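You operate a simulated robot arm through the tools that you are given. There is no shell and no other tool. Be economical: measure what you need, move in short steps, check, and stop when the job is done.

Carry out the task below with a simulated robot arm. There is one attempt and no reset: what you move stays moved.

TASK
Open the top brown drawer, fetch the teal bung from the top of the beige table and set it in the space inside, then shut the drawer. Then take the silver bushing and leave it on top of the big gold socket. Then take the yellow parts box on the top of the grey bench and put it away on the second shelf from the bottom of the steel rack. Do these in the order given.

It is judged by the outcome, as a careful person would: the job done as asked, and still so three seconds after it is handed in. It fails if anything else is knocked over, pushed out of place, dropped, spilled or broken.

THE ROBOT
A 7-joint arm with a two-finger parallel gripper on a trunk, on a base that drives. Base frame: it is fixed to the floor where the robot stands at the start and does not move with it; the origin is under the middle of the robot, x ahead of it, y to its left, z up; the surface under the hand at the start is at about z = 1. Readings come in m, degrees, newtons and seconds.
With the tool pointing down near the work surface it reaches from about 0.1 to 0.68 m from the robot's upright axis, wherever it stands. Its first joint turns from -143.0 to 143.0 degrees. Places, roughly: big gold socket [-3.25, 0, 1]; second shelf of the steel rack [0.9, 1.7, 0.5]; silver bushing (4x4x2 cm) [-3.1, 0.1, 0.9]; space in the top brown drawer [0.8, -0.2, 0.8]; teal bung [-1.5, 1, 0.75]; top brown drawer [0.7, -0.2, 0.9]; yellow parts box [-3.75, -0.25, 0.75]. Payload 3 kg.
The TCP is the grasp point between the finger pads, 0.03 m short of the fingertips. In the tool frame z runs along the fingers and y along their closing line. The gripper opens to 0.11 m. The fingers are 0.02 m wide and 0.01 m thick; the gripper's body (0.048 by 0.112 m) begins 0.055 m behind the TCP.
Orientation is that of the tool frame in the base frame, as a unit quaternion [x, y, z, w]. With the fingers straight down and closing along the base's y, the tool's x points along the base's -x, its y along +y and its z along -z.

THE INTERFACE
- The arm moves only by the tool step_arm. Its argument "increments" is a list of rows, each a list of 7 numbers: the turn, a rotation vector about the tool's x, y, z in units of 60 degrees (1.0 is 60 degrees), then the shift along the tool's x, y, z in units of 100 mm (1.0 is 100 mm), then the closure, from 0 (fully open) to 1 (shut). In form: [[rx, ry, rz, x, y, z, hand], ...]. A call has 1 to 10 rows; each row is the pose to reach, as a shift and turn from the pose commanded when the call began, along the tool's axes at that moment. A call with a number of a shift or a turn outside -1 to 1 is refused whole. A row lasts 0.2 s, in which the tool goes at most 0.05 m and 8.6 degrees; a call with a longer step from one row to the next is refused whole, and so is a gripper value outside its range. Where a pose cannot be reached the arm comes as near as it can. A force on the tool above 40 N (or 10 N above the force at the start of the call, whichever is more), or a blocked arm, ends the call early, and 0.2 s more pass. Each finger travels about 0.153 m/s and halts on what it meets, pressing with about 20 N; the grip force reading is that of the motor and also rises with nothing between the fingers. The clock runs only during rows and for 0.2 s after the last one: add rows that repeat a pose to give the fingers time. The reply holds the time, the measured pose of the TCP, the force on the tool along the base axes, the opening and the grip force, in the units named above and with some noise, with the torque about the TCP (base axes, N m) and any sound that the robot's microphone picked up, and new pictures: "pictures" is both (left out), scene, wrist or none.
- Cameras (640 x 400 px; columns grow to the right, rows downward): "scene" is now at [0.5682, -0.2058, 1.2483]; the picture's right is [0.00, -0.17, 0.99], its down [-0.37, 0.92, 0.16] and it looks along [-0.93, -0.36, -0.06] (base axes); focal length 214 px, centre (320, 200). "wrist" rides on the gripper at [0.072, 0.017, -0.103] in the tool frame; the picture's right is [-0.23, 0.97, 0.00], its down [-0.76, -0.18, -0.62] and it looks along [-0.61, -0.14, 0.78] (tool axes); focal length 222 px, centre (320, 200).
- move_column(by): slides the trunk up (or, below 0, down) by that many m; the arm and the scene camera ride with it, the base frame stays. It gives what a move gives, with no picture.
- steer(legs): drives the robot by 1 to 6 legs, each [ahead, turn to the left] in m and degrees, along the robot's own axes; the way and the turn of a leg run together, so that a leg with both is an arc; at most 1.5 m and 180 degrees a leg. The arm and the cameras ride along, it lands a little off, and it stops where it bumps. It gives what a move gives, and a new picture of the scene camera.
- turn_head(pan, tilt): turns the head with the scene camera to pan (to the left, within 80 degrees either way) and tilt (down, from -29 to 69), counted from straight ahead of the robot. It gives what a move gives, and a new picture of the scene camera.
- point_at(camera, pixels): there is no depth. For up to 12 entries [column, row, z] of the newest picture of that camera ("zoom" is the newest enlarged one), the place [x, y] in the base frame at which the ray of that pixel passes the height z, good to about 0.003 m. It takes no simulated time.
- enlarge(camera, box): a new picture of the part [left, top, right, bottom] of that camera's present view, enlarged. It takes no simulated time.
- job_done(): hands the job in; it is judged then, once.

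Keep the steps short. Do not move on a guess: measure, check each grasp and each placing, and mend mistakes. In all there are 110 turns and 260 pictures (those below and enlarged ones count). Leave the gripper open and the arm clear of the work at the hand-in unless told otherwise, and finish with a single line.

The tools are called after ">>>" as name(argument=value, ...) on one line, values as JSON. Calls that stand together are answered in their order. step_arm: Moves the arm, as the interface text tells. Its arguments: {"type":"object","properties":{"increments":{"type":"array","items":{"type":"array","items":{"type":"number"}}},"pictures":{"type":"string","enum":["both","scene","wrist","none"]}},"required":["increments"]} The other tools are called the same way: move_column (by) slides the trunk up or down; steer (legs) drives the base; turn_head (pan, tilt) turns the head that bears the scene camera; point_at (camera, pixels) gives the place at which the rays of pixels pass given heights; enlarge (camera, box) takes an enlarged picture of a part of a camera's view; job_done () hands the job in.

At the start:

```text
time: 0.0
position: [0.5591, -0.1498, 1.1291]
tool_rot: [-0.001, 1.0, 0.001, 0.0]
force: [-0.1, 0.3, 0.2]
torque: [0.03, 0.0, 0.03]
finger_gap: 0.1101
finger_force: 0.1
trunk travel left (down, up): [-0.175, 0.315]
robot x, y, heading: [0.0019, -0.0224, 0.3]
head pan, tilt: [-80.2, 68.8]
```

scene: 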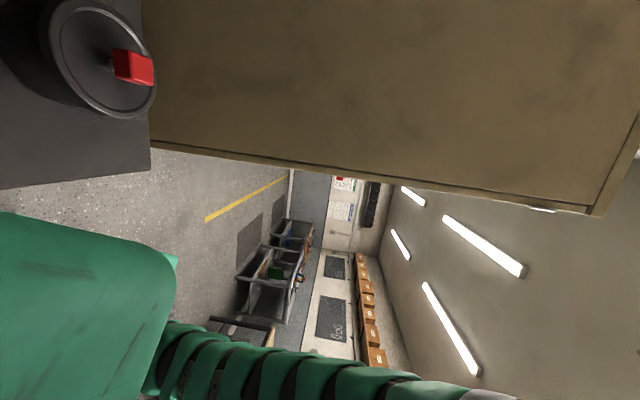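
wrist: 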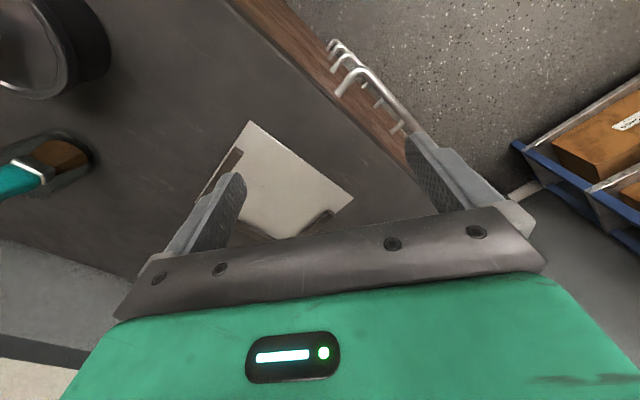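

The scene camera is turned away from the work, so I turn the head ahead and down first.

>>> turn_head(pan=0, tilt=40)

```text
time: 1.5
position: [0.5587, -0.1497, 1.1293]
tool_rot: [-0.002, 1.0, 0.0, 0.0]
force: [-0.9, 0.5, 0.1]
torque: [-0.02, -0.03, 0.0]
finger_gap: 0.11
finger_force: 0.0
trunk travel left (down, up): [-0.175, 0.315]
robot x, y, heading: [0.0013, -0.0208, 0.1]
head pan, tilt: [0.0, 40.0]
```

scene: 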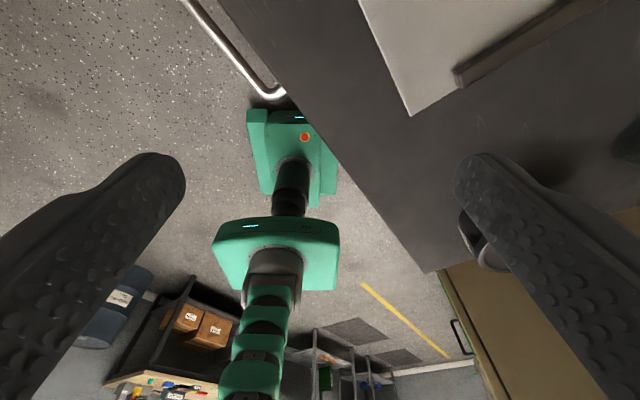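

The view is odd, so I measure the camera's rays before trusting it.

>>> point_at(camera="scene", pixels=[[320, 200, 1.0], [320, 200, 0.0], [320, 100, 0.0], [320, 100, 1.0], [220, 200, 0.0], [220, 200, 1.0], [420, 200, 0], [420, 200, 1.0], [430, 272, 0.96], [410, 115, 0.96]])

>>> point_at(camera="wrist", pixels=[[320, 200, 1.0], [320, 200, 0.0], [320, 100, 0.0], [320, 100, 1.0], [220, 200, 0.0], [220, 200, 1.0], [420, 200, 0], [420, 200, 1.0], [250, 122, 1.0], [353, 200, 1.0]])

```text
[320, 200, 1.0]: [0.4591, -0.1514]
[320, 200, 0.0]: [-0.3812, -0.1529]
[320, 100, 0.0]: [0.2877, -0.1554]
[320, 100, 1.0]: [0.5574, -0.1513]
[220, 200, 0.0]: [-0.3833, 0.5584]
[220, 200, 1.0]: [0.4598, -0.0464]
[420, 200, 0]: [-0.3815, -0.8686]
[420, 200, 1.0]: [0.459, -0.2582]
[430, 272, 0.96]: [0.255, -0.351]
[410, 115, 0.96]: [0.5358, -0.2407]
```

```text
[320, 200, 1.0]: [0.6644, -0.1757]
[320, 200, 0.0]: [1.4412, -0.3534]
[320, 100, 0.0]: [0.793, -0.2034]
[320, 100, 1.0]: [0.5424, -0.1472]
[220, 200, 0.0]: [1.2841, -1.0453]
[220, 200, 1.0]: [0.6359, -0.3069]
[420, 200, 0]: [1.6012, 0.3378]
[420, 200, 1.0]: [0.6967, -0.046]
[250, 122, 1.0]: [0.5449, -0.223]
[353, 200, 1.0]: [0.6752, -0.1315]
```

The scene camera sits at about (0.60, -0.15, 1.17), between the fingers, and looks along the tool. I tilt it up to see the work ahead.

>>> turn_head(pan=0, tilt=-29)

```text
time: 2.9
position: [0.559, -0.1501, 1.13]
tool_rot: [-0.001, 1.0, 0.0, 0.0]
force: [0.5, -0.7, 0.2]
torque: [-0.02, 0.01, 0.03]
finger_gap: 0.1099
finger_force: 0.0
trunk travel left (down, up): [-0.175, 0.315]
robot x, y, heading: [-0.0, -0.0212, 0.1]
head pan, tilt: [0.0, -28.6]
```

scene: 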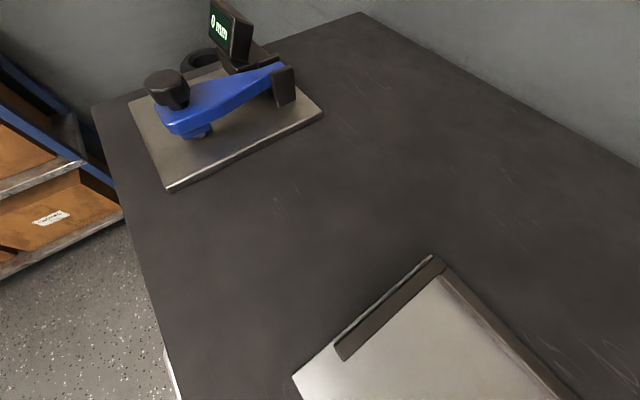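

I see the bench top, and its edge runs diagonally below left. I measure the edge and handles in the wrist view, where the edge runs (230,0)–(400,160), and enlarge it.

>>> enlarge(camera="wrist", box=[220, 0, 460, 150])

>>> point_at(camera="wrist", pixels=[[235, 5, 1.0], [400, 185, 1.0], [230, 0, 1.0], [340, 95, 0.9], [405, 130, 0.9], [335, 60, 0.9], [360, 75, 0.9]])

>>> turn_head(pan=40, tilt=10)

```text
2.67 times, centred on (340, 75) of wrist
```

zoom: 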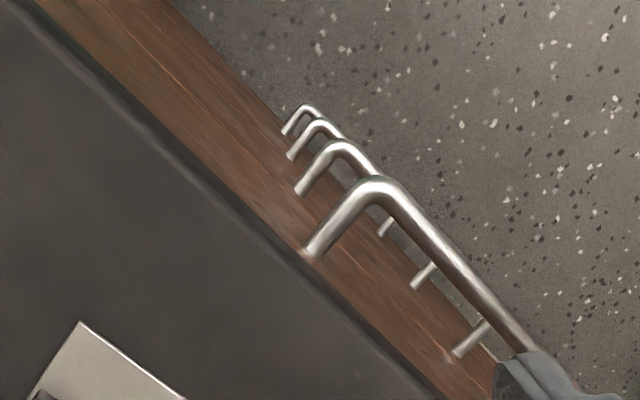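

```text
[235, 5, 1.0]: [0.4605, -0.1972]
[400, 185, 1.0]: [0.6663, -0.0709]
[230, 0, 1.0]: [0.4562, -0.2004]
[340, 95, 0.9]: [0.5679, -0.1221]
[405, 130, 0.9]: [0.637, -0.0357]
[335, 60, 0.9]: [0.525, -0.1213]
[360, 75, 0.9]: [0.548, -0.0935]
```

```text
time: 4.0
position: [0.5592, -0.1505, 1.1296]
tool_rot: [-0.002, 1.0, 0.0, 0.0]
force: [0.1, 0.6, 0.5]
torque: [0.0, -0.02, 0.03]
finger_gap: 0.1102
finger_force: 0.0
trunk travel left (down, up): [-0.175, 0.315]
robot x, y, heading: [-0.0013, -0.0184, 0.1]
head pan, tilt: [40.0, 10.0]
```

scene: 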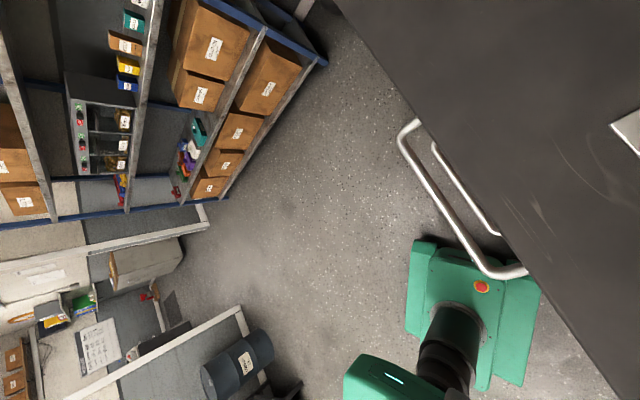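

Handles stick out toward (-0.52, +0.85). I measure the upper handle from both cameras to get its height.

>>> enlarge(camera="scene", box=[380, 100, 540, 300])

>>> point_at(camera="wrist", pixels=[[362, 70, 0.8], [362, 70, 0.9], [362, 70, 1.0], [336, 92, 0.9], [336, 92, 1.0]])

>>> point_at(camera="scene", pixels=[[487, 272, 0.8], [487, 272, 0.9], [487, 272, 1.0], [405, 133, 0.9], [526, 270, 0.9], [418, 122, 0.9], [526, 270, 1.0], [405, 133, 0.8]])

```text
2.00 times, centred on (460, 200) of scene
```

zoom: 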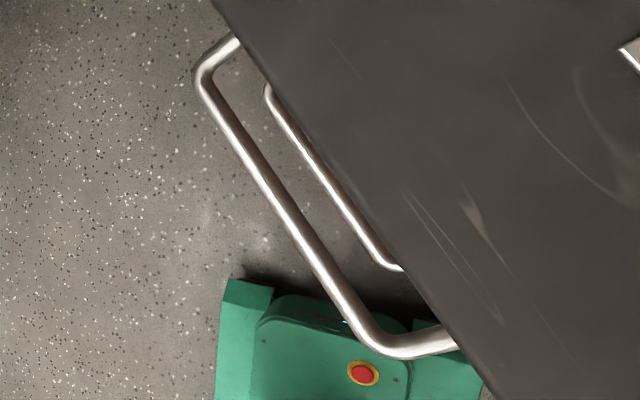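

```text
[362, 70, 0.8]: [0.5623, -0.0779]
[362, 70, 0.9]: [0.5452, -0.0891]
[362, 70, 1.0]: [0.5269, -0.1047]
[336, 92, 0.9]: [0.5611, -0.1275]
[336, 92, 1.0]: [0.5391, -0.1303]
```

```text
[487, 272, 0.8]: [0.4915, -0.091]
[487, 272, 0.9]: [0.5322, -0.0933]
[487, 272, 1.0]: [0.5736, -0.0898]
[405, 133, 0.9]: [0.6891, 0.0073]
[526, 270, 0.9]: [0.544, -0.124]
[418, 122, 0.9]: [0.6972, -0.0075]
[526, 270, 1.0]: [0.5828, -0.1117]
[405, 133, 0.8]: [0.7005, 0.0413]
```

Triangulated: bar corners at about (0.541,-0.093) and (0.687,0.000), bar height about z 0.922, and bar centre (0.614,-0.046). The front lies about 0.035 m behind the bar. I turn the tool so its closing line follows the pull direction, staying high, and part-close the hand.

>>> step_arm(increments=[[0, 0, -0.131, -0.1, 0.25, 0, 0.2], [0, 0, -0.262, -0.2, 0.5, 0, 0.4], [0, 0, -0.393, -0.3, 0.75, 0, 0.6], [0, 0, -0.525, -0.4, 1.0, 0, 0.7], [0, 0, -0.525, -0.4, 1.0, 0, 0.7]], pictures="both")

```text
time: 5.2
position: [0.6006, -0.0493, 1.1293]
tool_rot: [-0.273, 0.962, 0.0, 0.001]
force: [0.1, -0.4, -0.6]
torque: [0.01, 0.04, -0.02]
finger_gap: 0.033
finger_force: 0.1
trunk travel left (down, up): [-0.175, 0.315]
robot x, y, heading: [0.0012, -0.0196, 0.1]
head pan, tilt: [40.0, 10.0]
```

scene: 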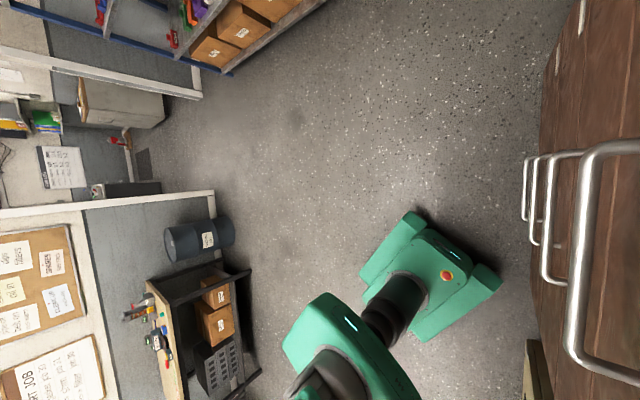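
wrist: 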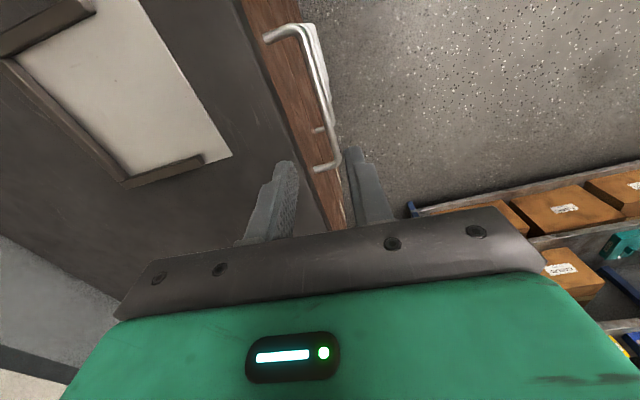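

The scene camera rides on the hand too. Now I measure the top bar again in both views.

>>> enlarge(camera="wrist", box=[230, 0, 390, 200])

>>> point_at(camera="scene", pixels=[[590, 160, 0.92], [590, 160, 0.88], [573, 350, 0.92], [573, 350, 0.88], [640, 147, 0.92], [639, 379, 0.92]])

>>> point_at(camera="wrist", pixels=[[299, 28, 0.92], [299, 28, 0.88], [337, 160, 0.92], [337, 160, 0.88], [266, 39, 0.92], [315, 169, 0.92], [237, 0, 1.0], [330, 230, 1.0]])

```text
2.00 times, centred on (310, 100) of wrist
```

zoom: 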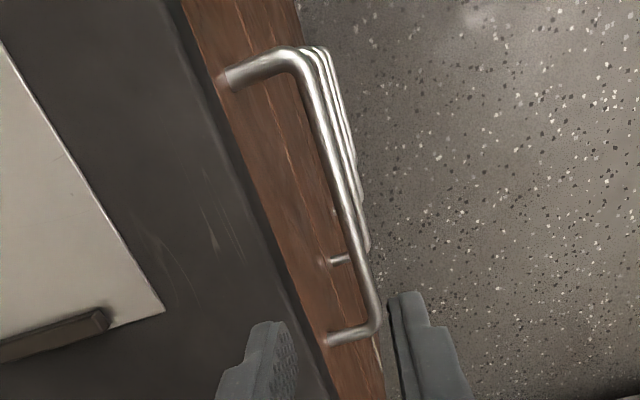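

```text
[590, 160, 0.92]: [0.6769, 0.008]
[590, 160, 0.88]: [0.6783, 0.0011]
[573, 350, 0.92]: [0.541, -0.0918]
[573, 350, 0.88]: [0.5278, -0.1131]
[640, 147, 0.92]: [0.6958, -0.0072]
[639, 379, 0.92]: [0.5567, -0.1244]
```

```text
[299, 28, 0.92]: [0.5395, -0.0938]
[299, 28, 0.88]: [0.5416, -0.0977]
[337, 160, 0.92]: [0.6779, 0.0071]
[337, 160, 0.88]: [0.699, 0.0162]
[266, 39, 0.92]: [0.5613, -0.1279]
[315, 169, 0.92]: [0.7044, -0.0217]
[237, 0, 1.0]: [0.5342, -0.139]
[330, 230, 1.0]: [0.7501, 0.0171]
```

The bar runs from (0.540,-0.093) to (0.679,0.006) at z≈0.92, yaw about 36°, standing 0.041 m off the front. I tilt the tool 30° so its body clears the bench edge, and come down part-way.

>>> step_arm(increments=[[0.125, -0.005, -0.0175, -0.02, 0.1, 0.25, 0.7], [0.25, -0.01, -0.035, -0.04, 0.2, 0.5, 0.7], [0.375, -0.014, -0.0525, -0.06, 0.3, 0.75, 0.7], [0.5, -0.019, -0.07, -0.077, 0.403, 1.0, 0.7], [0.5, -0.019, -0.07, -0.077, 0.403, 1.0, 0.7]], pictures="both")

>>> turn_head(pan=0, tilt=0)

```text
time: 6.4
position: [0.5841, -0.0108, 1.0296]
tool_rot: [-0.299, 0.918, -0.247, 0.08]
force: [0.3, 0.1, -1.0]
torque: [0.03, 0.0, 0.03]
finger_gap: 0.033
finger_force: 0.1
trunk travel left (down, up): [-0.175, 0.315]
robot x, y, heading: [0.0058, -0.018, -0.0]
head pan, tilt: [40.0, 10.0]
```

scene: 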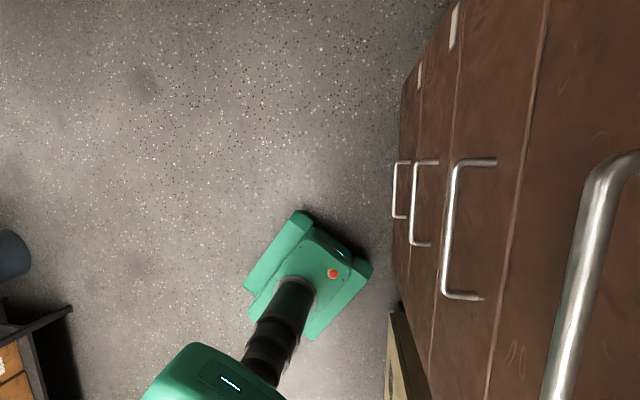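
wrist: 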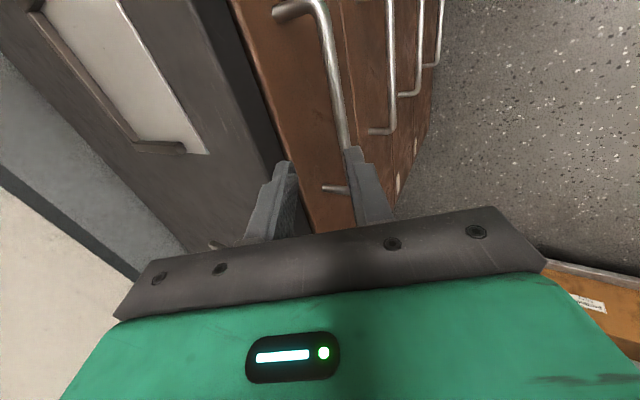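

```text
time: 7.5
position: [0.5824, -0.0101, 1.0297]
tool_rot: [-0.299, 0.919, -0.246, 0.08]
force: [0.6, -0.5, 0.8]
torque: [-0.01, 0.01, -0.01]
finger_gap: 0.0329
finger_force: 0.0
trunk travel left (down, up): [-0.175, 0.315]
robot x, y, heading: [0.0015, -0.0227, -0.2]
head pan, tilt: [0.0, 0.0]
```

scene: 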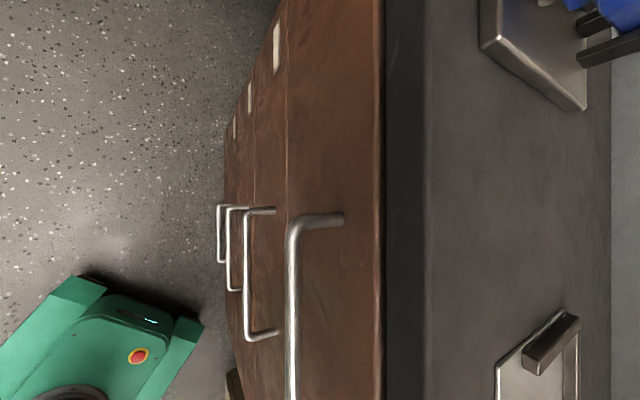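

The edge is vertical in the view, so the yaw is right. I re-check the bar's height with the two views.

>>> point_at(camera="scene", pixels=[[293, 232, 0.92], [293, 232, 0.9], [293, 232, 0.94], [293, 380, 0.92], [340, 219, 0.92], [383, 300, 0.98], [430, 300, 1.0]])

>>> point_at(camera="wrist", pixels=[[333, 60, 0.92], [333, 60, 0.9], [333, 60, 0.94], [340, 110, 0.92], [340, 110, 0.9], [280, 10, 0.92], [208, 30, 1.0]])

```text
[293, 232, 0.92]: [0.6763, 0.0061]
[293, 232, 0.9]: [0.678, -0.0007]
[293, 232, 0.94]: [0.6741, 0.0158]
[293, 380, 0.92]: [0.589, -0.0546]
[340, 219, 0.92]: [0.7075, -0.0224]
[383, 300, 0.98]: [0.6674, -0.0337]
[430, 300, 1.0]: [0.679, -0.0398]
```

```text
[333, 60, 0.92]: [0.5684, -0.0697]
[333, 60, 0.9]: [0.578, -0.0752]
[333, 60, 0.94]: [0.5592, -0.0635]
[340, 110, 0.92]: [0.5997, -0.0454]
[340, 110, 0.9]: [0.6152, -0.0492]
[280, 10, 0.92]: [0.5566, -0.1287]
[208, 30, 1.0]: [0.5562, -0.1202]
```

Everything agrees: bar centre (0.607,-0.042,0.92). I line up first, then go in along the tool with the fingers straddling the bar.

>>> step_arm(increments=[[0, 0, 0, 0, 0.2, 0.1, 0.7], [0, 0, 0, 0, 0.2, 0.35, 0.7], [0, 0, 0, 0, 0.2, 0.55, 0.7], [0, 0, 0, 0, 0.2, 0.75, 0.7], [0, 0, 0, 0, 0.2, 0.9, 0.7], [0, 0, 0, 0, 0.2, 1.0, 0.7]])

```text
time: 8.9
position: [0.6045, -0.0377, 0.9332]
tool_rot: [-0.298, 0.918, -0.247, 0.081]
force: [0.4, -0.7, -0.2]
torque: [0.01, 0.0, 0.01]
finger_gap: 0.0331
finger_force: 0.0
trunk travel left (down, up): [-0.175, 0.315]
robot x, y, heading: [0.0028, -0.024, -0.1]
head pan, tilt: [0.0, 0.0]
```

scene: 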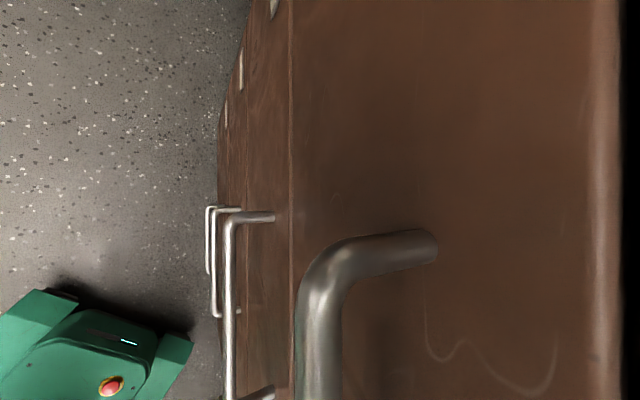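
wrist: 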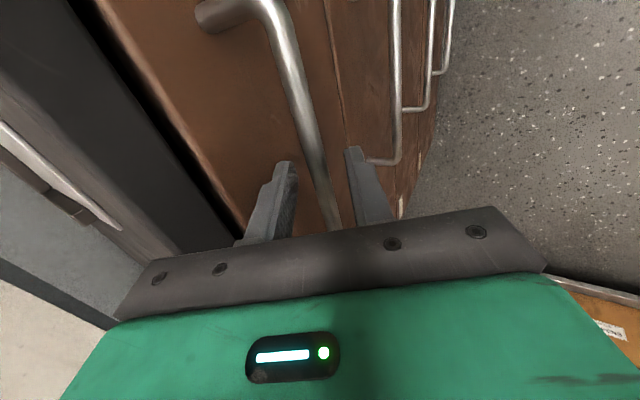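

The bar lies between the fingers. I go 6 mm deeper and close.

>>> step_arm(increments=[[0, 0, 0, 0, 0, 0.06, 0.7], [0, 0, 0, 0, 0, 0.06, 0.85], [0, 0, 0, 0, 0, 0.06, 1.0], [0, 0, 0, 0, 0, 0.06, 1.0]], pictures="none")

```text
time: 9.9
position: [0.6044, -0.0396, 0.9282]
tool_rot: [-0.298, 0.919, -0.246, 0.08]
force: [1.1, -0.7, 5.7]
torque: [-0.22, 0.2, 0.37]
finger_gap: 0.0117
finger_force: 45.0
trunk travel left (down, up): [-0.175, 0.315]
robot x, y, heading: [0.0007, -0.0213, 0.2]
head pan, tilt: [0.0, 0.0]
```

The bar is held (gap 12 mm). I pull 0.1 m straight outward.

>>> step_arm(increments=[[0, 0, 0, 0, 0.17, -0.1, 1.0], [0, 0, 0, 0, 0.35, -0.2, 1.0], [0, 0, 0, 0, 0.52, -0.3, 1.0], [0, 0, 0, 0, 0.7, -0.4, 1.0], [0, 0, 0, 0, 0.87, -0.5, 1.0], [0, 0, 0, 0, 0.87, -0.5, 1.0]], pictures="scene")

```text
time: 11.3
position: [0.5449, 0.0406, 0.9278]
tool_rot: [-0.299, 0.918, -0.247, 0.081]
force: [8.3, 8.0, 13.8]
torque: [-0.33, 0.33, 0.28]
finger_gap: 0.0118
finger_force: 44.9
trunk travel left (down, up): [-0.175, 0.315]
robot x, y, heading: [-0.0, -0.0207, -0.1]
head pan, tilt: [0.0, 0.0]
```

scene: 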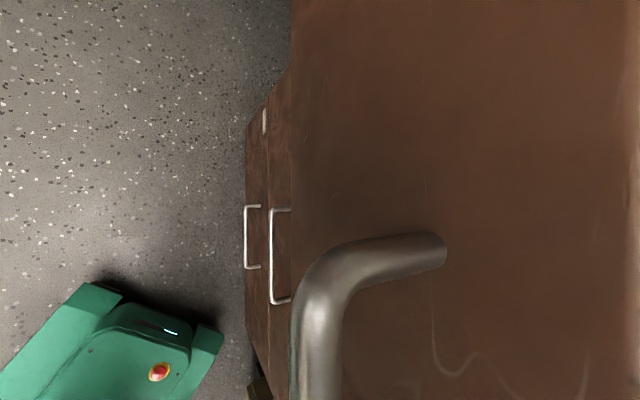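

It opens smoothly. I pull another 0.1 m.

>>> step_arm(increments=[[0, 0, 0, 0.01, 0.17, -0.1, 1.0], [0, 0, 0, 0.01, 0.35, -0.2, 1.0], [0, 0, 0, 0.02, 0.52, -0.3, 1.0], [0, 0, 0, 0.02, 0.7, -0.4, 1.0], [0, 0, 0, 0.02, 0.87, -0.5, 1.0], [0, 0, 0, 0.02, 0.87, -0.5, 1.0]], pictures="wrist")

```text
time: 12.7
position: [0.4857, 0.1224, 0.9269]
tool_rot: [-0.299, 0.919, -0.245, 0.082]
force: [17.1, 14.5, 24.8]
torque: [0.08, -0.25, 0.66]
finger_gap: 0.0117
finger_force: 44.9
trunk travel left (down, up): [-0.175, 0.315]
robot x, y, heading: [0.0025, -0.0201, -0.1]
head pan, tilt: [0.0, 0.0]
```

wrist: 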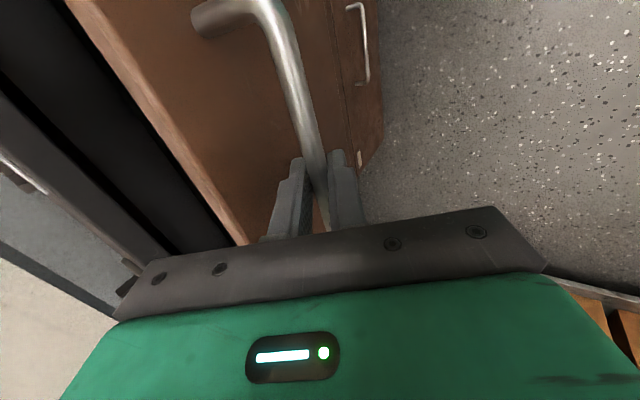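

Opened 0.2 m, but the side load is building (about 22 N sideways and 25 N up). I correct the line toward the handle while pulling a further 0.08 m.

>>> step_arm(increments=[[0, 0, 0, -0.04, -0.01, -0.03, 1.0], [0, 0, 0, -0.05, 0.16, -0.13, 1.0], [0, 0, 0, -0.05, 0.33, -0.23, 1.0], [0, 0, 0, -0.05, 0.5, -0.33, 1.0], [0, 0, 0, -0.05, 0.68, -0.43, 1.0], [0, 0, 0, -0.05, 0.68, -0.43, 1.0]], pictures="scene")

```text
time: 14.1
position: [0.4409, 0.1891, 0.9294]
tool_rot: [-0.298, 0.919, -0.246, 0.079]
force: [-22.5, -14.3, -22.9]
torque: [-0.34, 0.7, 0.14]
finger_gap: 0.0115
finger_force: 45.3
trunk travel left (down, up): [-0.175, 0.315]
robot x, y, heading: [-0.0022, -0.0225, 0.2]
head pan, tilt: [0.0, 0.0]
```

scene: 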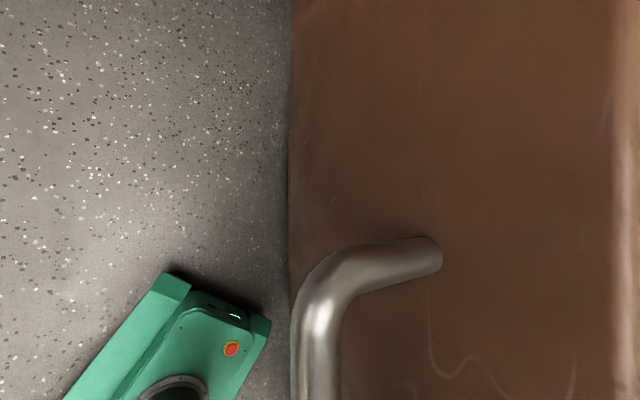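

Overcorrected slightly. The drawer is open 0.28 m. I relax the offset, open the fingers and back off along the tool.

>>> step_arm(increments=[[0, 0, 0, 0.025, 0.01, 0.017, 1.0], [0, 0, 0, 0.025, 0.01, 0.017, 0.7], [0, 0, 0, 0.025, 0.01, 0.017, 0.7], [0, 0, 0, 0.025, 0.01, -0.2, 0.7], [0, 0, 0, 0.025, 0.01, -0.5, 0.7], [0, 0, 0, 0.025, 0.01, -0.98, 0.7], [0, 0, 0, 0.025, 0.01, -0.98, 0.5]], pictures="both")

```text
time: 15.7
position: [0.41, 0.2282, 1.0148]
tool_rot: [-0.299, 0.919, -0.245, 0.08]
force: [0.3, 0.0, 0.9]
torque: [0.01, 0.01, -0.03]
finger_gap: 0.0551
finger_force: 0.0
trunk travel left (down, up): [-0.175, 0.315]
robot x, y, heading: [0.0022, -0.0238, 0.1]
head pan, tilt: [0.0, 0.0]
```

scene: 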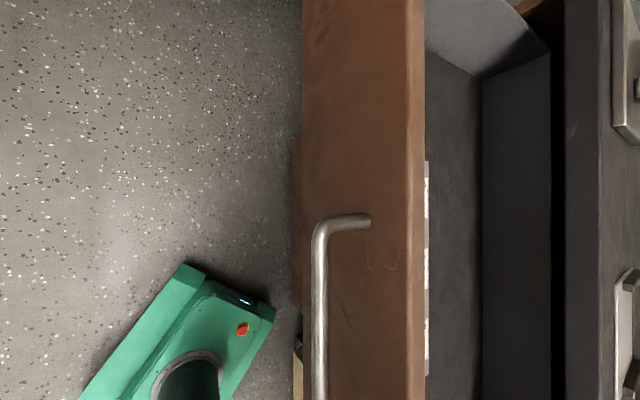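
wrist: 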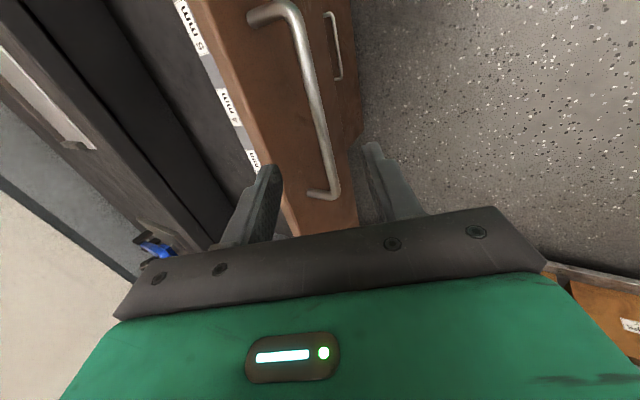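

The drawer is open. I lift, bring the tool upright and look into it.

>>> step_arm(increments=[[-0.125, 0, 0, 0, -0.2, -0.22, 0.5], [-0.25, 0, 0, 0, -0.4, -0.44, 0.3], [-0.375, 0, 0, 0, -0.6, -0.66, 0.2], [-0.5, 0, 0, 0, -0.8, -0.88, 0.0], [-0.5, 0, 0, 0, -0.8, -0.88, 0.0]], pictures="both")

```text
time: 16.9
position: [0.4255, 0.2069, 1.1307]
tool_rot: [-0.309, 0.951, 0.0, 0.0]
force: [-0.4, 0.1, 0.4]
torque: [-0.03, -0.02, -0.02]
finger_gap: 0.11
finger_force: 0.0
trunk travel left (down, up): [-0.175, 0.315]
robot x, y, heading: [0.0, -0.0222, 0.1]
head pan, tilt: [0.0, 0.0]
```

scene: 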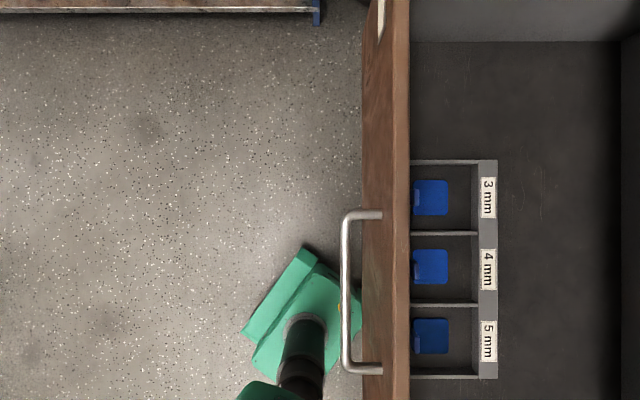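
wrist: 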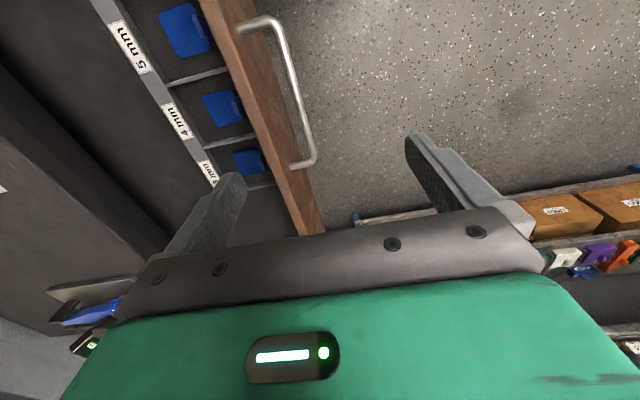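

The drawer holds a small divided tray with blue pieces, and the floor behind and beside it is free. I measure the free floor, and look for the bung by turning the head.

>>> point_at(camera="scene", pixels=[[410, 45, 0.82], [620, 45, 0.82], [498, 160, 0.82], [498, 378, 0.82], [625, 300, 0.82], [408, 100, 0.95], [364, 100, 0.95], [540, 120, 0.82], [460, 100, 0.82], [560, 200, 0.82]])

>>> turn_head(pan=-10, tilt=69)

```text
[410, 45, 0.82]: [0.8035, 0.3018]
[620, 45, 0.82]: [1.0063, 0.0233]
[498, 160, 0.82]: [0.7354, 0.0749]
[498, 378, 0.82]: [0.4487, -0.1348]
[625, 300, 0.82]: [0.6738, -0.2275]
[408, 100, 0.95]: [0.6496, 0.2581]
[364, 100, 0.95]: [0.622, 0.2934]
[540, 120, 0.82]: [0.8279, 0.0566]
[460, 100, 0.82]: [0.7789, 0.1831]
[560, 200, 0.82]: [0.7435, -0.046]
```

```text
time: 18.3
position: [0.4264, 0.206, 1.1314]
tool_rot: [-0.309, 0.951, 0.0, 0.0]
force: [-0.7, -0.4, 0.3]
torque: [0.03, 0.02, 0.01]
finger_gap: 0.1102
finger_force: 0.0
trunk travel left (down, up): [-0.175, 0.315]
robot x, y, heading: [0.0012, -0.0231, 0.1]
head pan, tilt: [-10.0, 68.8]
```

scene: 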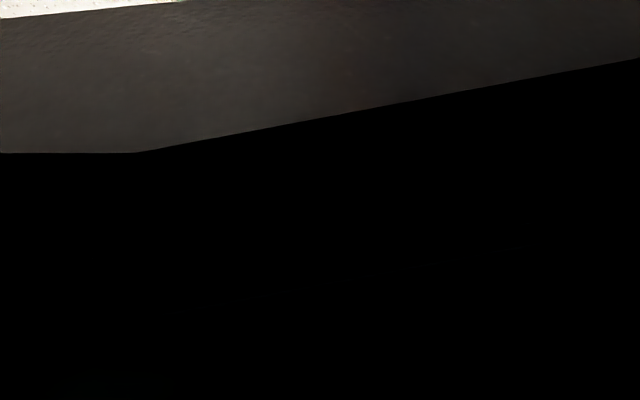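

The left part of the drawer, around (0.79, 0.17), is a clear space about 19 cm wide. Now for the bung: I back off 0.25 m, turn left toward the beige table and look.

>>> turn_head(pan=0, tilt=-29)

>>> steer(legs=[[-0.25, 0], [0, 140]])

```text
time: 20.0
position: [0.4256, 0.2078, 1.1309]
tool_rot: [-0.309, 0.951, 0.0, 0.0]
force: [0.2, 0.4, 0.7]
torque: [-0.01, -0.01, -0.01]
finger_gap: 0.1101
finger_force: 0.1
trunk travel left (down, up): [-0.175, 0.315]
robot x, y, heading: [-0.003, -0.024, 0.4]
head pan, tilt: [0.0, -28.6]
```

scene: 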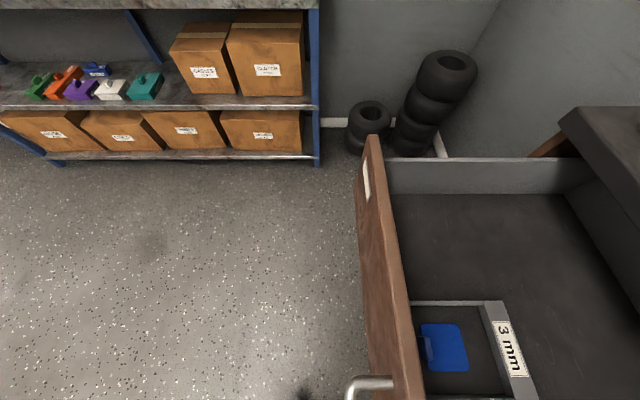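

```text
time: 27.1
position: [-0.7064, 0.1503, 1.1315]
tool_rot: [0.994, -0.111, 0.001, 0.001]
force: [0.8, 1.7, -0.5]
torque: [0.0, 0.04, -0.02]
finger_gap: 0.1102
finger_force: 0.0
trunk travel left (down, up): [-0.175, 0.315]
robot x, y, heading: [-0.1912, 0.0307, 132.8]
head pan, tilt: [0.0, -28.6]
stopped in leg 2: the robot was blocked; the commanded pose is now the measured one
```

scene: 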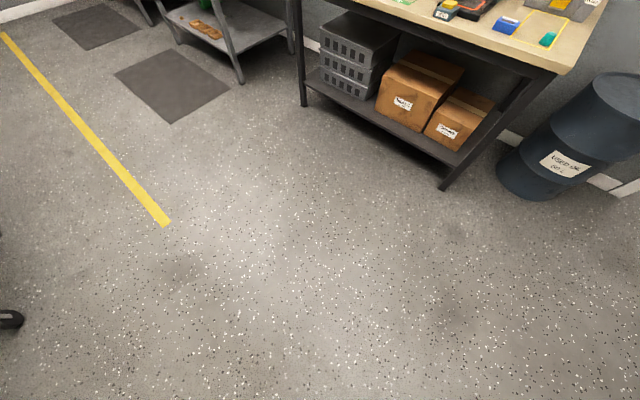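

It was blocked at heading 133°. The beige table is ahead with the teal piece. I look back toward the robot to see what was touched.

>>> turn_head(pan=0, tilt=45)

>>> turn_head(pan=60, tilt=45)

>>> turn_head(pan=-60, tilt=45)

```text
time: 28.5
position: [-0.7052, 0.1508, 1.1321]
tool_rot: [0.994, -0.112, 0.001, 0.0]
force: [0.3, 0.3, -0.4]
torque: [0.01, -0.02, 0.01]
finger_gap: 0.1101
finger_force: 0.0
trunk travel left (down, up): [-0.175, 0.315]
robot x, y, heading: [-0.1921, 0.0329, 132.4]
head pan, tilt: [0.0, 45.0]
```

scene: 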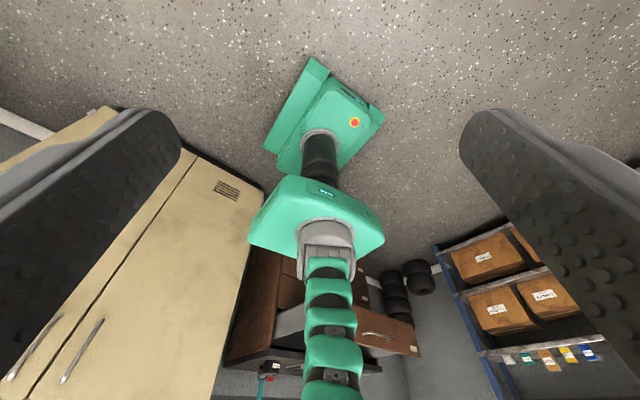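

```text
time: 29.8
position: [-0.7057, 0.1499, 1.1308]
tool_rot: [0.994, -0.111, 0.001, 0.0]
force: [0.3, 0.0, 0.3]
torque: [-0.02, 0.02, 0.01]
finger_gap: 0.1097
finger_force: 0.0
trunk travel left (down, up): [-0.175, 0.315]
robot x, y, heading: [-0.1897, 0.0323, 132.7]
head pan, tilt: [60.0, 45.0]
```

scene: 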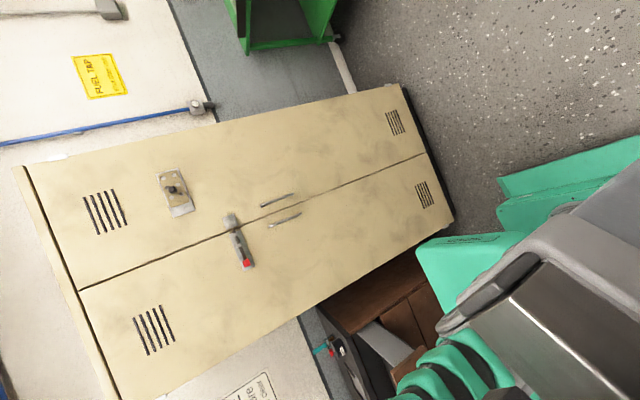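

```text
time: 31.8
position: [-0.7049, 0.1505, 1.1314]
tool_rot: [0.994, -0.113, 0.0, 0.001]
force: [0.6, 0.0, -0.2]
torque: [-0.01, 0.01, -0.03]
finger_gap: 0.1102
finger_force: 0.1
trunk travel left (down, up): [-0.175, 0.315]
robot x, y, heading: [-0.191, 0.0328, 132.6]
head pan, tilt: [-60.0, 45.0]
```

scene: 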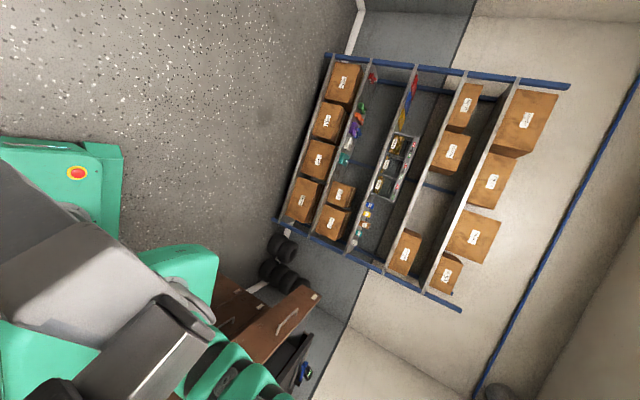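

Nothing is displaced: the base's rear corner met the tall locker, and the drawer is still open. I drive forward 0.4 m along the clear heading, then look at the table.

>>> steer(legs=[[0.4, 0]])

>>> turn_head(pan=0, tilt=-29)

```text
time: 34.3
position: [-0.9756, 0.4461, 1.131]
tool_rot: [0.994, -0.113, 0.0, 0.0]
force: [-0.3, 0.5, -0.1]
torque: [-0.01, 0.01, -0.02]
finger_gap: 0.1098
finger_force: 0.0
trunk travel left (down, up): [-0.175, 0.315]
robot x, y, heading: [-0.4611, 0.3263, 132.6]
head pan, tilt: [-60.0, 45.0]
```

scene: 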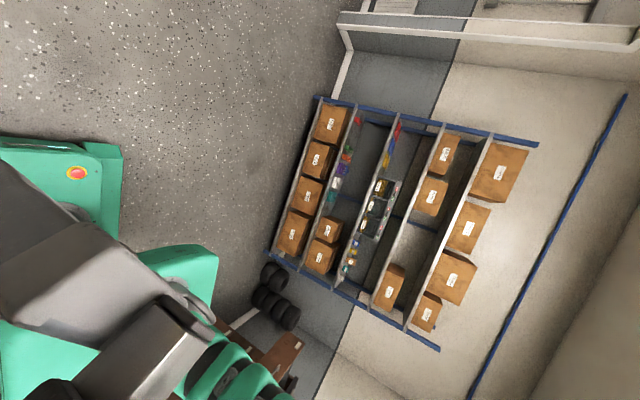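

```text
time: 35.8
position: [-0.9769, 0.4455, 1.1324]
tool_rot: [0.994, -0.113, 0.001, 0.001]
force: [0.4, -0.1, 0.3]
torque: [0.0, 0.02, 0.02]
finger_gap: 0.11
finger_force: 0.0
trunk travel left (down, up): [-0.175, 0.315]
robot x, y, heading: [-0.4627, 0.325, 132.8]
head pan, tilt: [0.0, -28.6]
```

scene: 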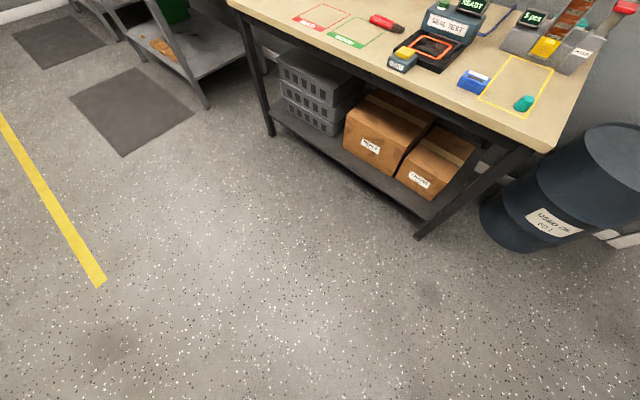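

The teal bung is at about (524,103). I measure it and the table edges, and zoom in.

>>> point_at(camera="scene", pixels=[[524, 103, 0.77], [524, 110, 0.75], [545, 148, 0.75], [230, 5, 0.75], [473, 82, 0.77], [590, 60, 0.75], [416, 238, 0.0]])

>>> enlarge(camera="scene", box=[380, 0, 640, 160])

```text
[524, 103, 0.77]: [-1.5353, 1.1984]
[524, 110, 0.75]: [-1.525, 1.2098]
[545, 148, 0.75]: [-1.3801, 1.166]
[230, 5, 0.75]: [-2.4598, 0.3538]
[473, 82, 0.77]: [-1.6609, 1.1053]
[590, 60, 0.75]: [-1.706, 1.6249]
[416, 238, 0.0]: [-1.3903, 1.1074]
```

```text
2.46 times, centred on (510, 80) of scene
```

zoom: 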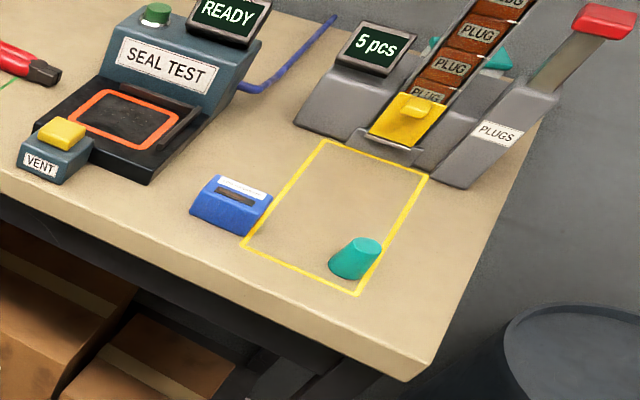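

The bung is near (-1.53, 1.20), about 0.12 m behind the table's front edge, whose normal bears 127° from the table. I drive to about (-1.2, 0.76), facing the table squarely.

>>> steer(legs=[[0, 17], [0.83, 0], [0, -23]])

```text
time: 42.4
position: [-1.6821, 0.9154, 1.1318]
tool_rot: [0.987, -0.162, 0.0, 0.0]
force: [1.3, 0.2, 0.7]
torque: [0.0, 0.02, 0.01]
finger_gap: 0.1098
finger_force: 0.1
trunk travel left (down, up): [-0.175, 0.315]
robot x, y, heading: [-1.1951, 0.7398, 126.7]
head pan, tilt: [0.0, -28.6]
```

scene: 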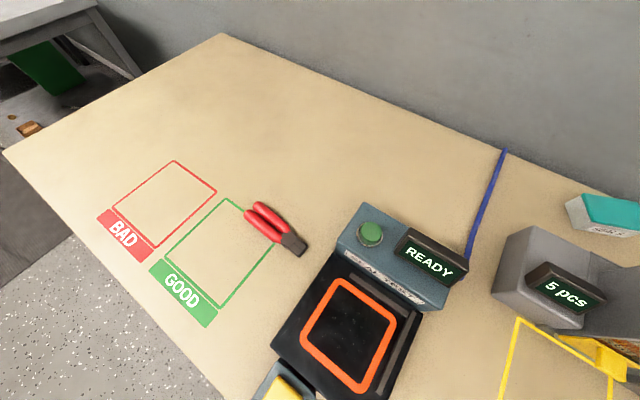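

I move the hand toward the bung and square it with the robot's heading.

>>> step_arm(increments=[[0, 0, 0.14, 0.04, -0.25, 0, 0], [0, 0, 0.28, 0.08, -0.5, 0, 0], [0, 0, 0.42, 0.13, -0.75, 0, 0], [0, 0, 0.56, 0.17, -1.0, 0, 0], [0, 0, 0.56, 0.17, -1.0, 0, 0]], pictures="none")

>>> turn_head(pan=-30, tilt=0)

```text
time: 43.6
position: [-1.6358, 1.0066, 1.1327]
tool_rot: [0.898, -0.44, 0.0, -0.001]
force: [-0.1, 0.2, -0.1]
torque: [0.0, 0.01, -0.02]
finger_gap: 0.1096
finger_force: 0.1
trunk travel left (down, up): [-0.175, 0.315]
robot x, y, heading: [-1.1917, 0.7367, 126.9]
head pan, tilt: [0.0, -28.6]
```

```text
time: 44.6
position: [-1.6334, 1.0059, 1.1336]
tool_rot: [0.898, -0.44, 0.0, 0.0]
force: [0.7, -0.1, -0.2]
torque: [-0.05, 0.02, 0.01]
finger_gap: 0.1102
finger_force: 0.1
trunk travel left (down, up): [-0.175, 0.315]
robot x, y, heading: [-1.1914, 0.7377, 126.7]
head pan, tilt: [-30.0, 0.0]
```

scene: 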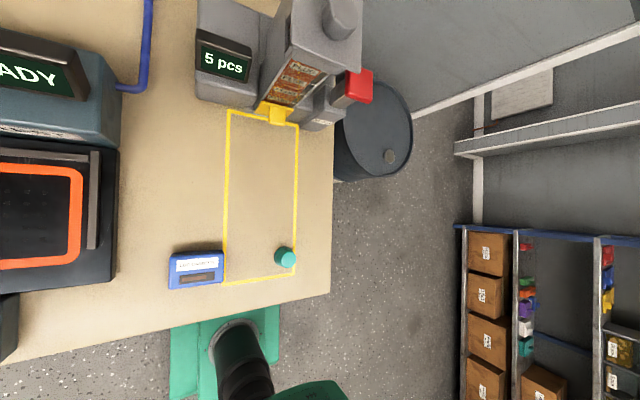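

The bung is at (285,257). I measure it from this second viewpoint.

>>> point_at(camera="scene", pixels=[[285, 257, 0.75], [285, 257, 0.77], [285, 257, 0.8], [330, 292, 0.75], [225, 283, 0.75], [196, 265, 0.77], [350, 90, 0.9]])

>>> enlarge(camera="scene", box=[200, 200, 360, 300])

```text
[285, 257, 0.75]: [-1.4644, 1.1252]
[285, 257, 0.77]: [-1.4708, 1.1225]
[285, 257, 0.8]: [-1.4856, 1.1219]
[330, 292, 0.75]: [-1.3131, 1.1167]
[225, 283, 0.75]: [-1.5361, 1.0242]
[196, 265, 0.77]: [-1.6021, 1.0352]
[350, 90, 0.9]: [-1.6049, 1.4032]
```

```text
4.00 times, centred on (280, 250) of scene
```

zoom: 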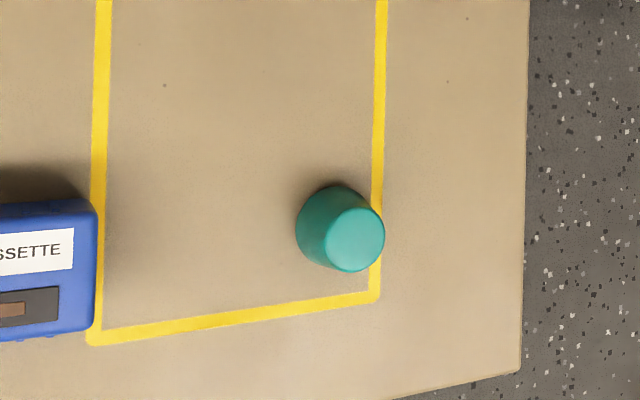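

Comparing the two views puts the table top nearer z≈0.80 than 0.75. I move the hand above the bung for a better fix.

>>> step_arm(increments=[[0, 0, 0, 0, -0.3, 0, 0], [0, 0, 0, 0, -0.65, 0, 0], [0, 0, 0, 0, -1.0, 0, 0]], pictures="none")

>>> step_arm(increments=[[0, 0, 0, 0, -0.3, 0, 0], [0, 0, 0, 0, -0.6, 0.0, 0], [0, 0, 0, 0, -0.87, 0.0, 0], [0, 0, 0, 0, -0.87, 0.0, 0]], pictures="none")

>>> turn_head(pan=0, tilt=0)

>>> enlarge(camera="wrist", box=[0, 0, 640, 400])

```text
time: 45.4
position: [-1.5557, 1.0666, 1.1328]
tool_rot: [0.898, -0.44, 0.001, 0.0]
force: [0.1, 0.1, -0.4]
torque: [0.01, -0.01, 0.01]
finger_gap: 0.1099
finger_force: 0.0
trunk travel left (down, up): [-0.175, 0.315]
robot x, y, heading: [-1.1914, 0.7328, 126.5]
head pan, tilt: [-30.0, 0.0]
```

```text
time: 46.4
position: [-1.4855, 1.1204, 1.1328]
tool_rot: [0.898, -0.44, 0.0, 0.0]
force: [-0.1, 0.4, -0.2]
torque: [-0.01, -0.02, 0.03]
finger_gap: 0.11
finger_force: 0.0
trunk travel left (down, up): [-0.175, 0.315]
robot x, y, heading: [-1.1924, 0.7372, 126.4]
head pan, tilt: [-30.0, 0.0]
```

```text
time: 47.3
position: [-1.4862, 1.12, 1.1335]
tool_rot: [0.898, -0.439, 0.0, 0.0]
force: [0.4, -0.6, 0.1]
torque: [-0.02, 0.04, -0.01]
finger_gap: 0.11
finger_force: 0.0
trunk travel left (down, up): [-0.175, 0.315]
robot x, y, heading: [-1.1962, 0.7398, 126.8]
head pan, tilt: [0.0, 0.0]
```

scene: 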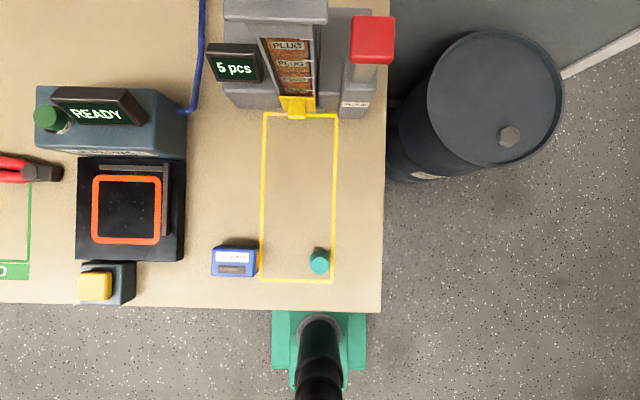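

```text
1.00 times, centred on (320, 200) of wrist (not enlarged: the box is as wide or as high as the picture)
```

zoom: 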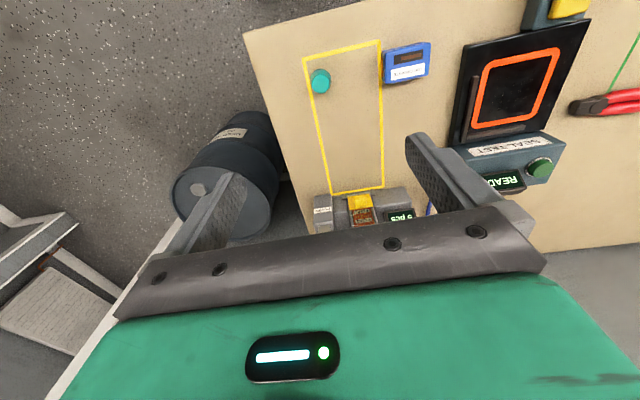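

The bung shows in both views: scene (319,261), wrist (320,81).

>>> point_at(camera="scene", pixels=[[320, 265, 0.75], [320, 265, 0.8], [320, 265, 0.85], [379, 312, 0.75], [379, 312, 0.8], [332, 281, 0.75], [332, 281, 0.8]])

>>> point_at(camera="wrist", pixels=[[320, 78, 0.75], [320, 78, 0.8], [320, 78, 0.85], [243, 34, 0.75], [243, 34, 0.8], [304, 58, 0.75], [304, 58, 0.8]])

>>> enlarge(camera="wrist", box=[280, 30, 360, 130])

>>> enlarge(camera="scene", box=[260, 220, 380, 300])

```text
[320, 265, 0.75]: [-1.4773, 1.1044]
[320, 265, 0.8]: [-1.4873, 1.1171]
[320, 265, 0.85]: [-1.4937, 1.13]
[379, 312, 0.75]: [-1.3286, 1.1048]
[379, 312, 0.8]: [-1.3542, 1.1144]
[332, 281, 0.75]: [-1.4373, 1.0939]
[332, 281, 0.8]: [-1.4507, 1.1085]
```

```text
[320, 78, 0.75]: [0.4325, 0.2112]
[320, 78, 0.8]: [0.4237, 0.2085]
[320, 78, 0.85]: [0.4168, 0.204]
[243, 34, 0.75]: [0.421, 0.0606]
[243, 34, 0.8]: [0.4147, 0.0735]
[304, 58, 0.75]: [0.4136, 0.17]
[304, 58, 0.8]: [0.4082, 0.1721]
```

```text
4.00 times, centred on (320, 80) of wrist
```

zoom: 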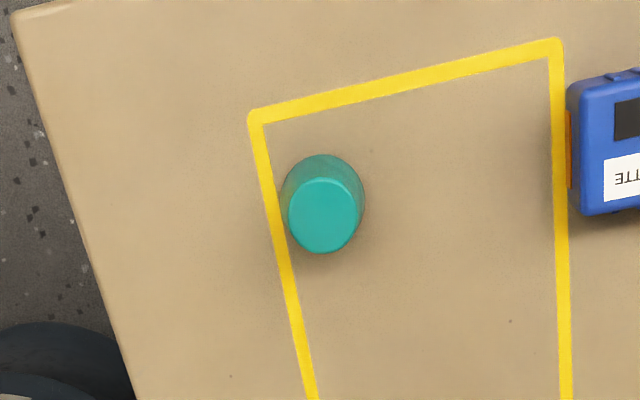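

```text
5.00 times, centred on (320, 260) of scene
```

zoom: 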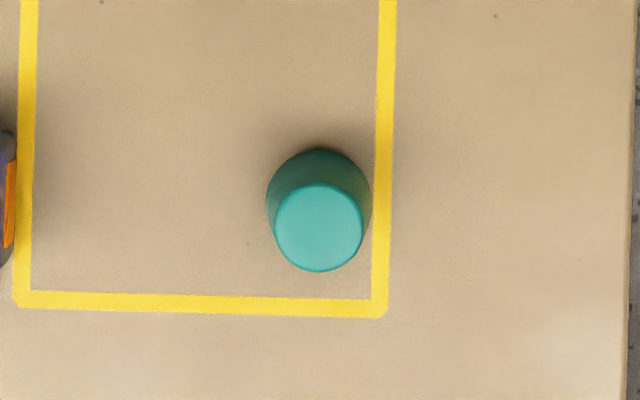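

The wrist's newest official picture is stale, so I lower 0.1 m and take fresh pictures.

>>> step_arm(increments=[[0, 0, 0, 0, 0, 0.35, 0], [0, 0, 0, 0, 0, 0.7, 0], [0, 0, 0, 0, 0, 1.0, 0], [0, 0, 0, 0, 0, 1.0, 0]], pictures="both")

```text
time: 48.3
position: [-1.4872, 1.1212, 1.0331]
tool_rot: [0.898, -0.44, 0.0, -0.001]
force: [-0.2, 0.9, -0.7]
torque: [0.02, 0.0, 0.02]
finger_gap: 0.1101
finger_force: 0.1
trunk travel left (down, up): [-0.175, 0.315]
robot x, y, heading: [-1.196, 0.7345, 126.6]
head pan, tilt: [0.0, 0.0]
```

scene: 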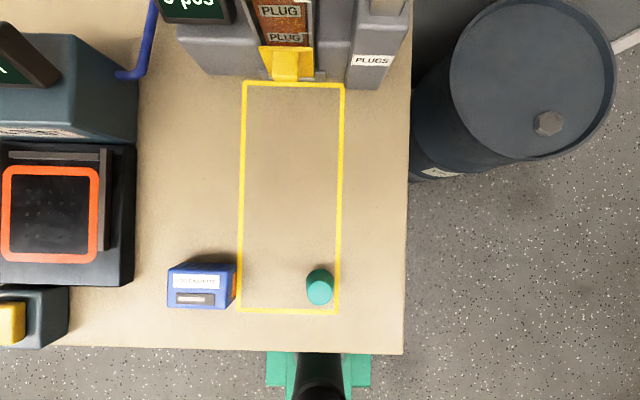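
wrist: 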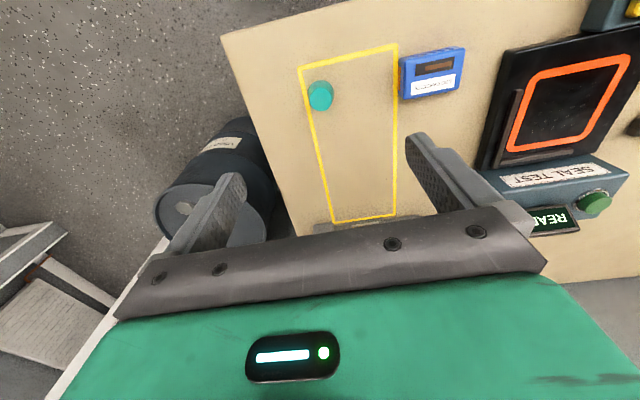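

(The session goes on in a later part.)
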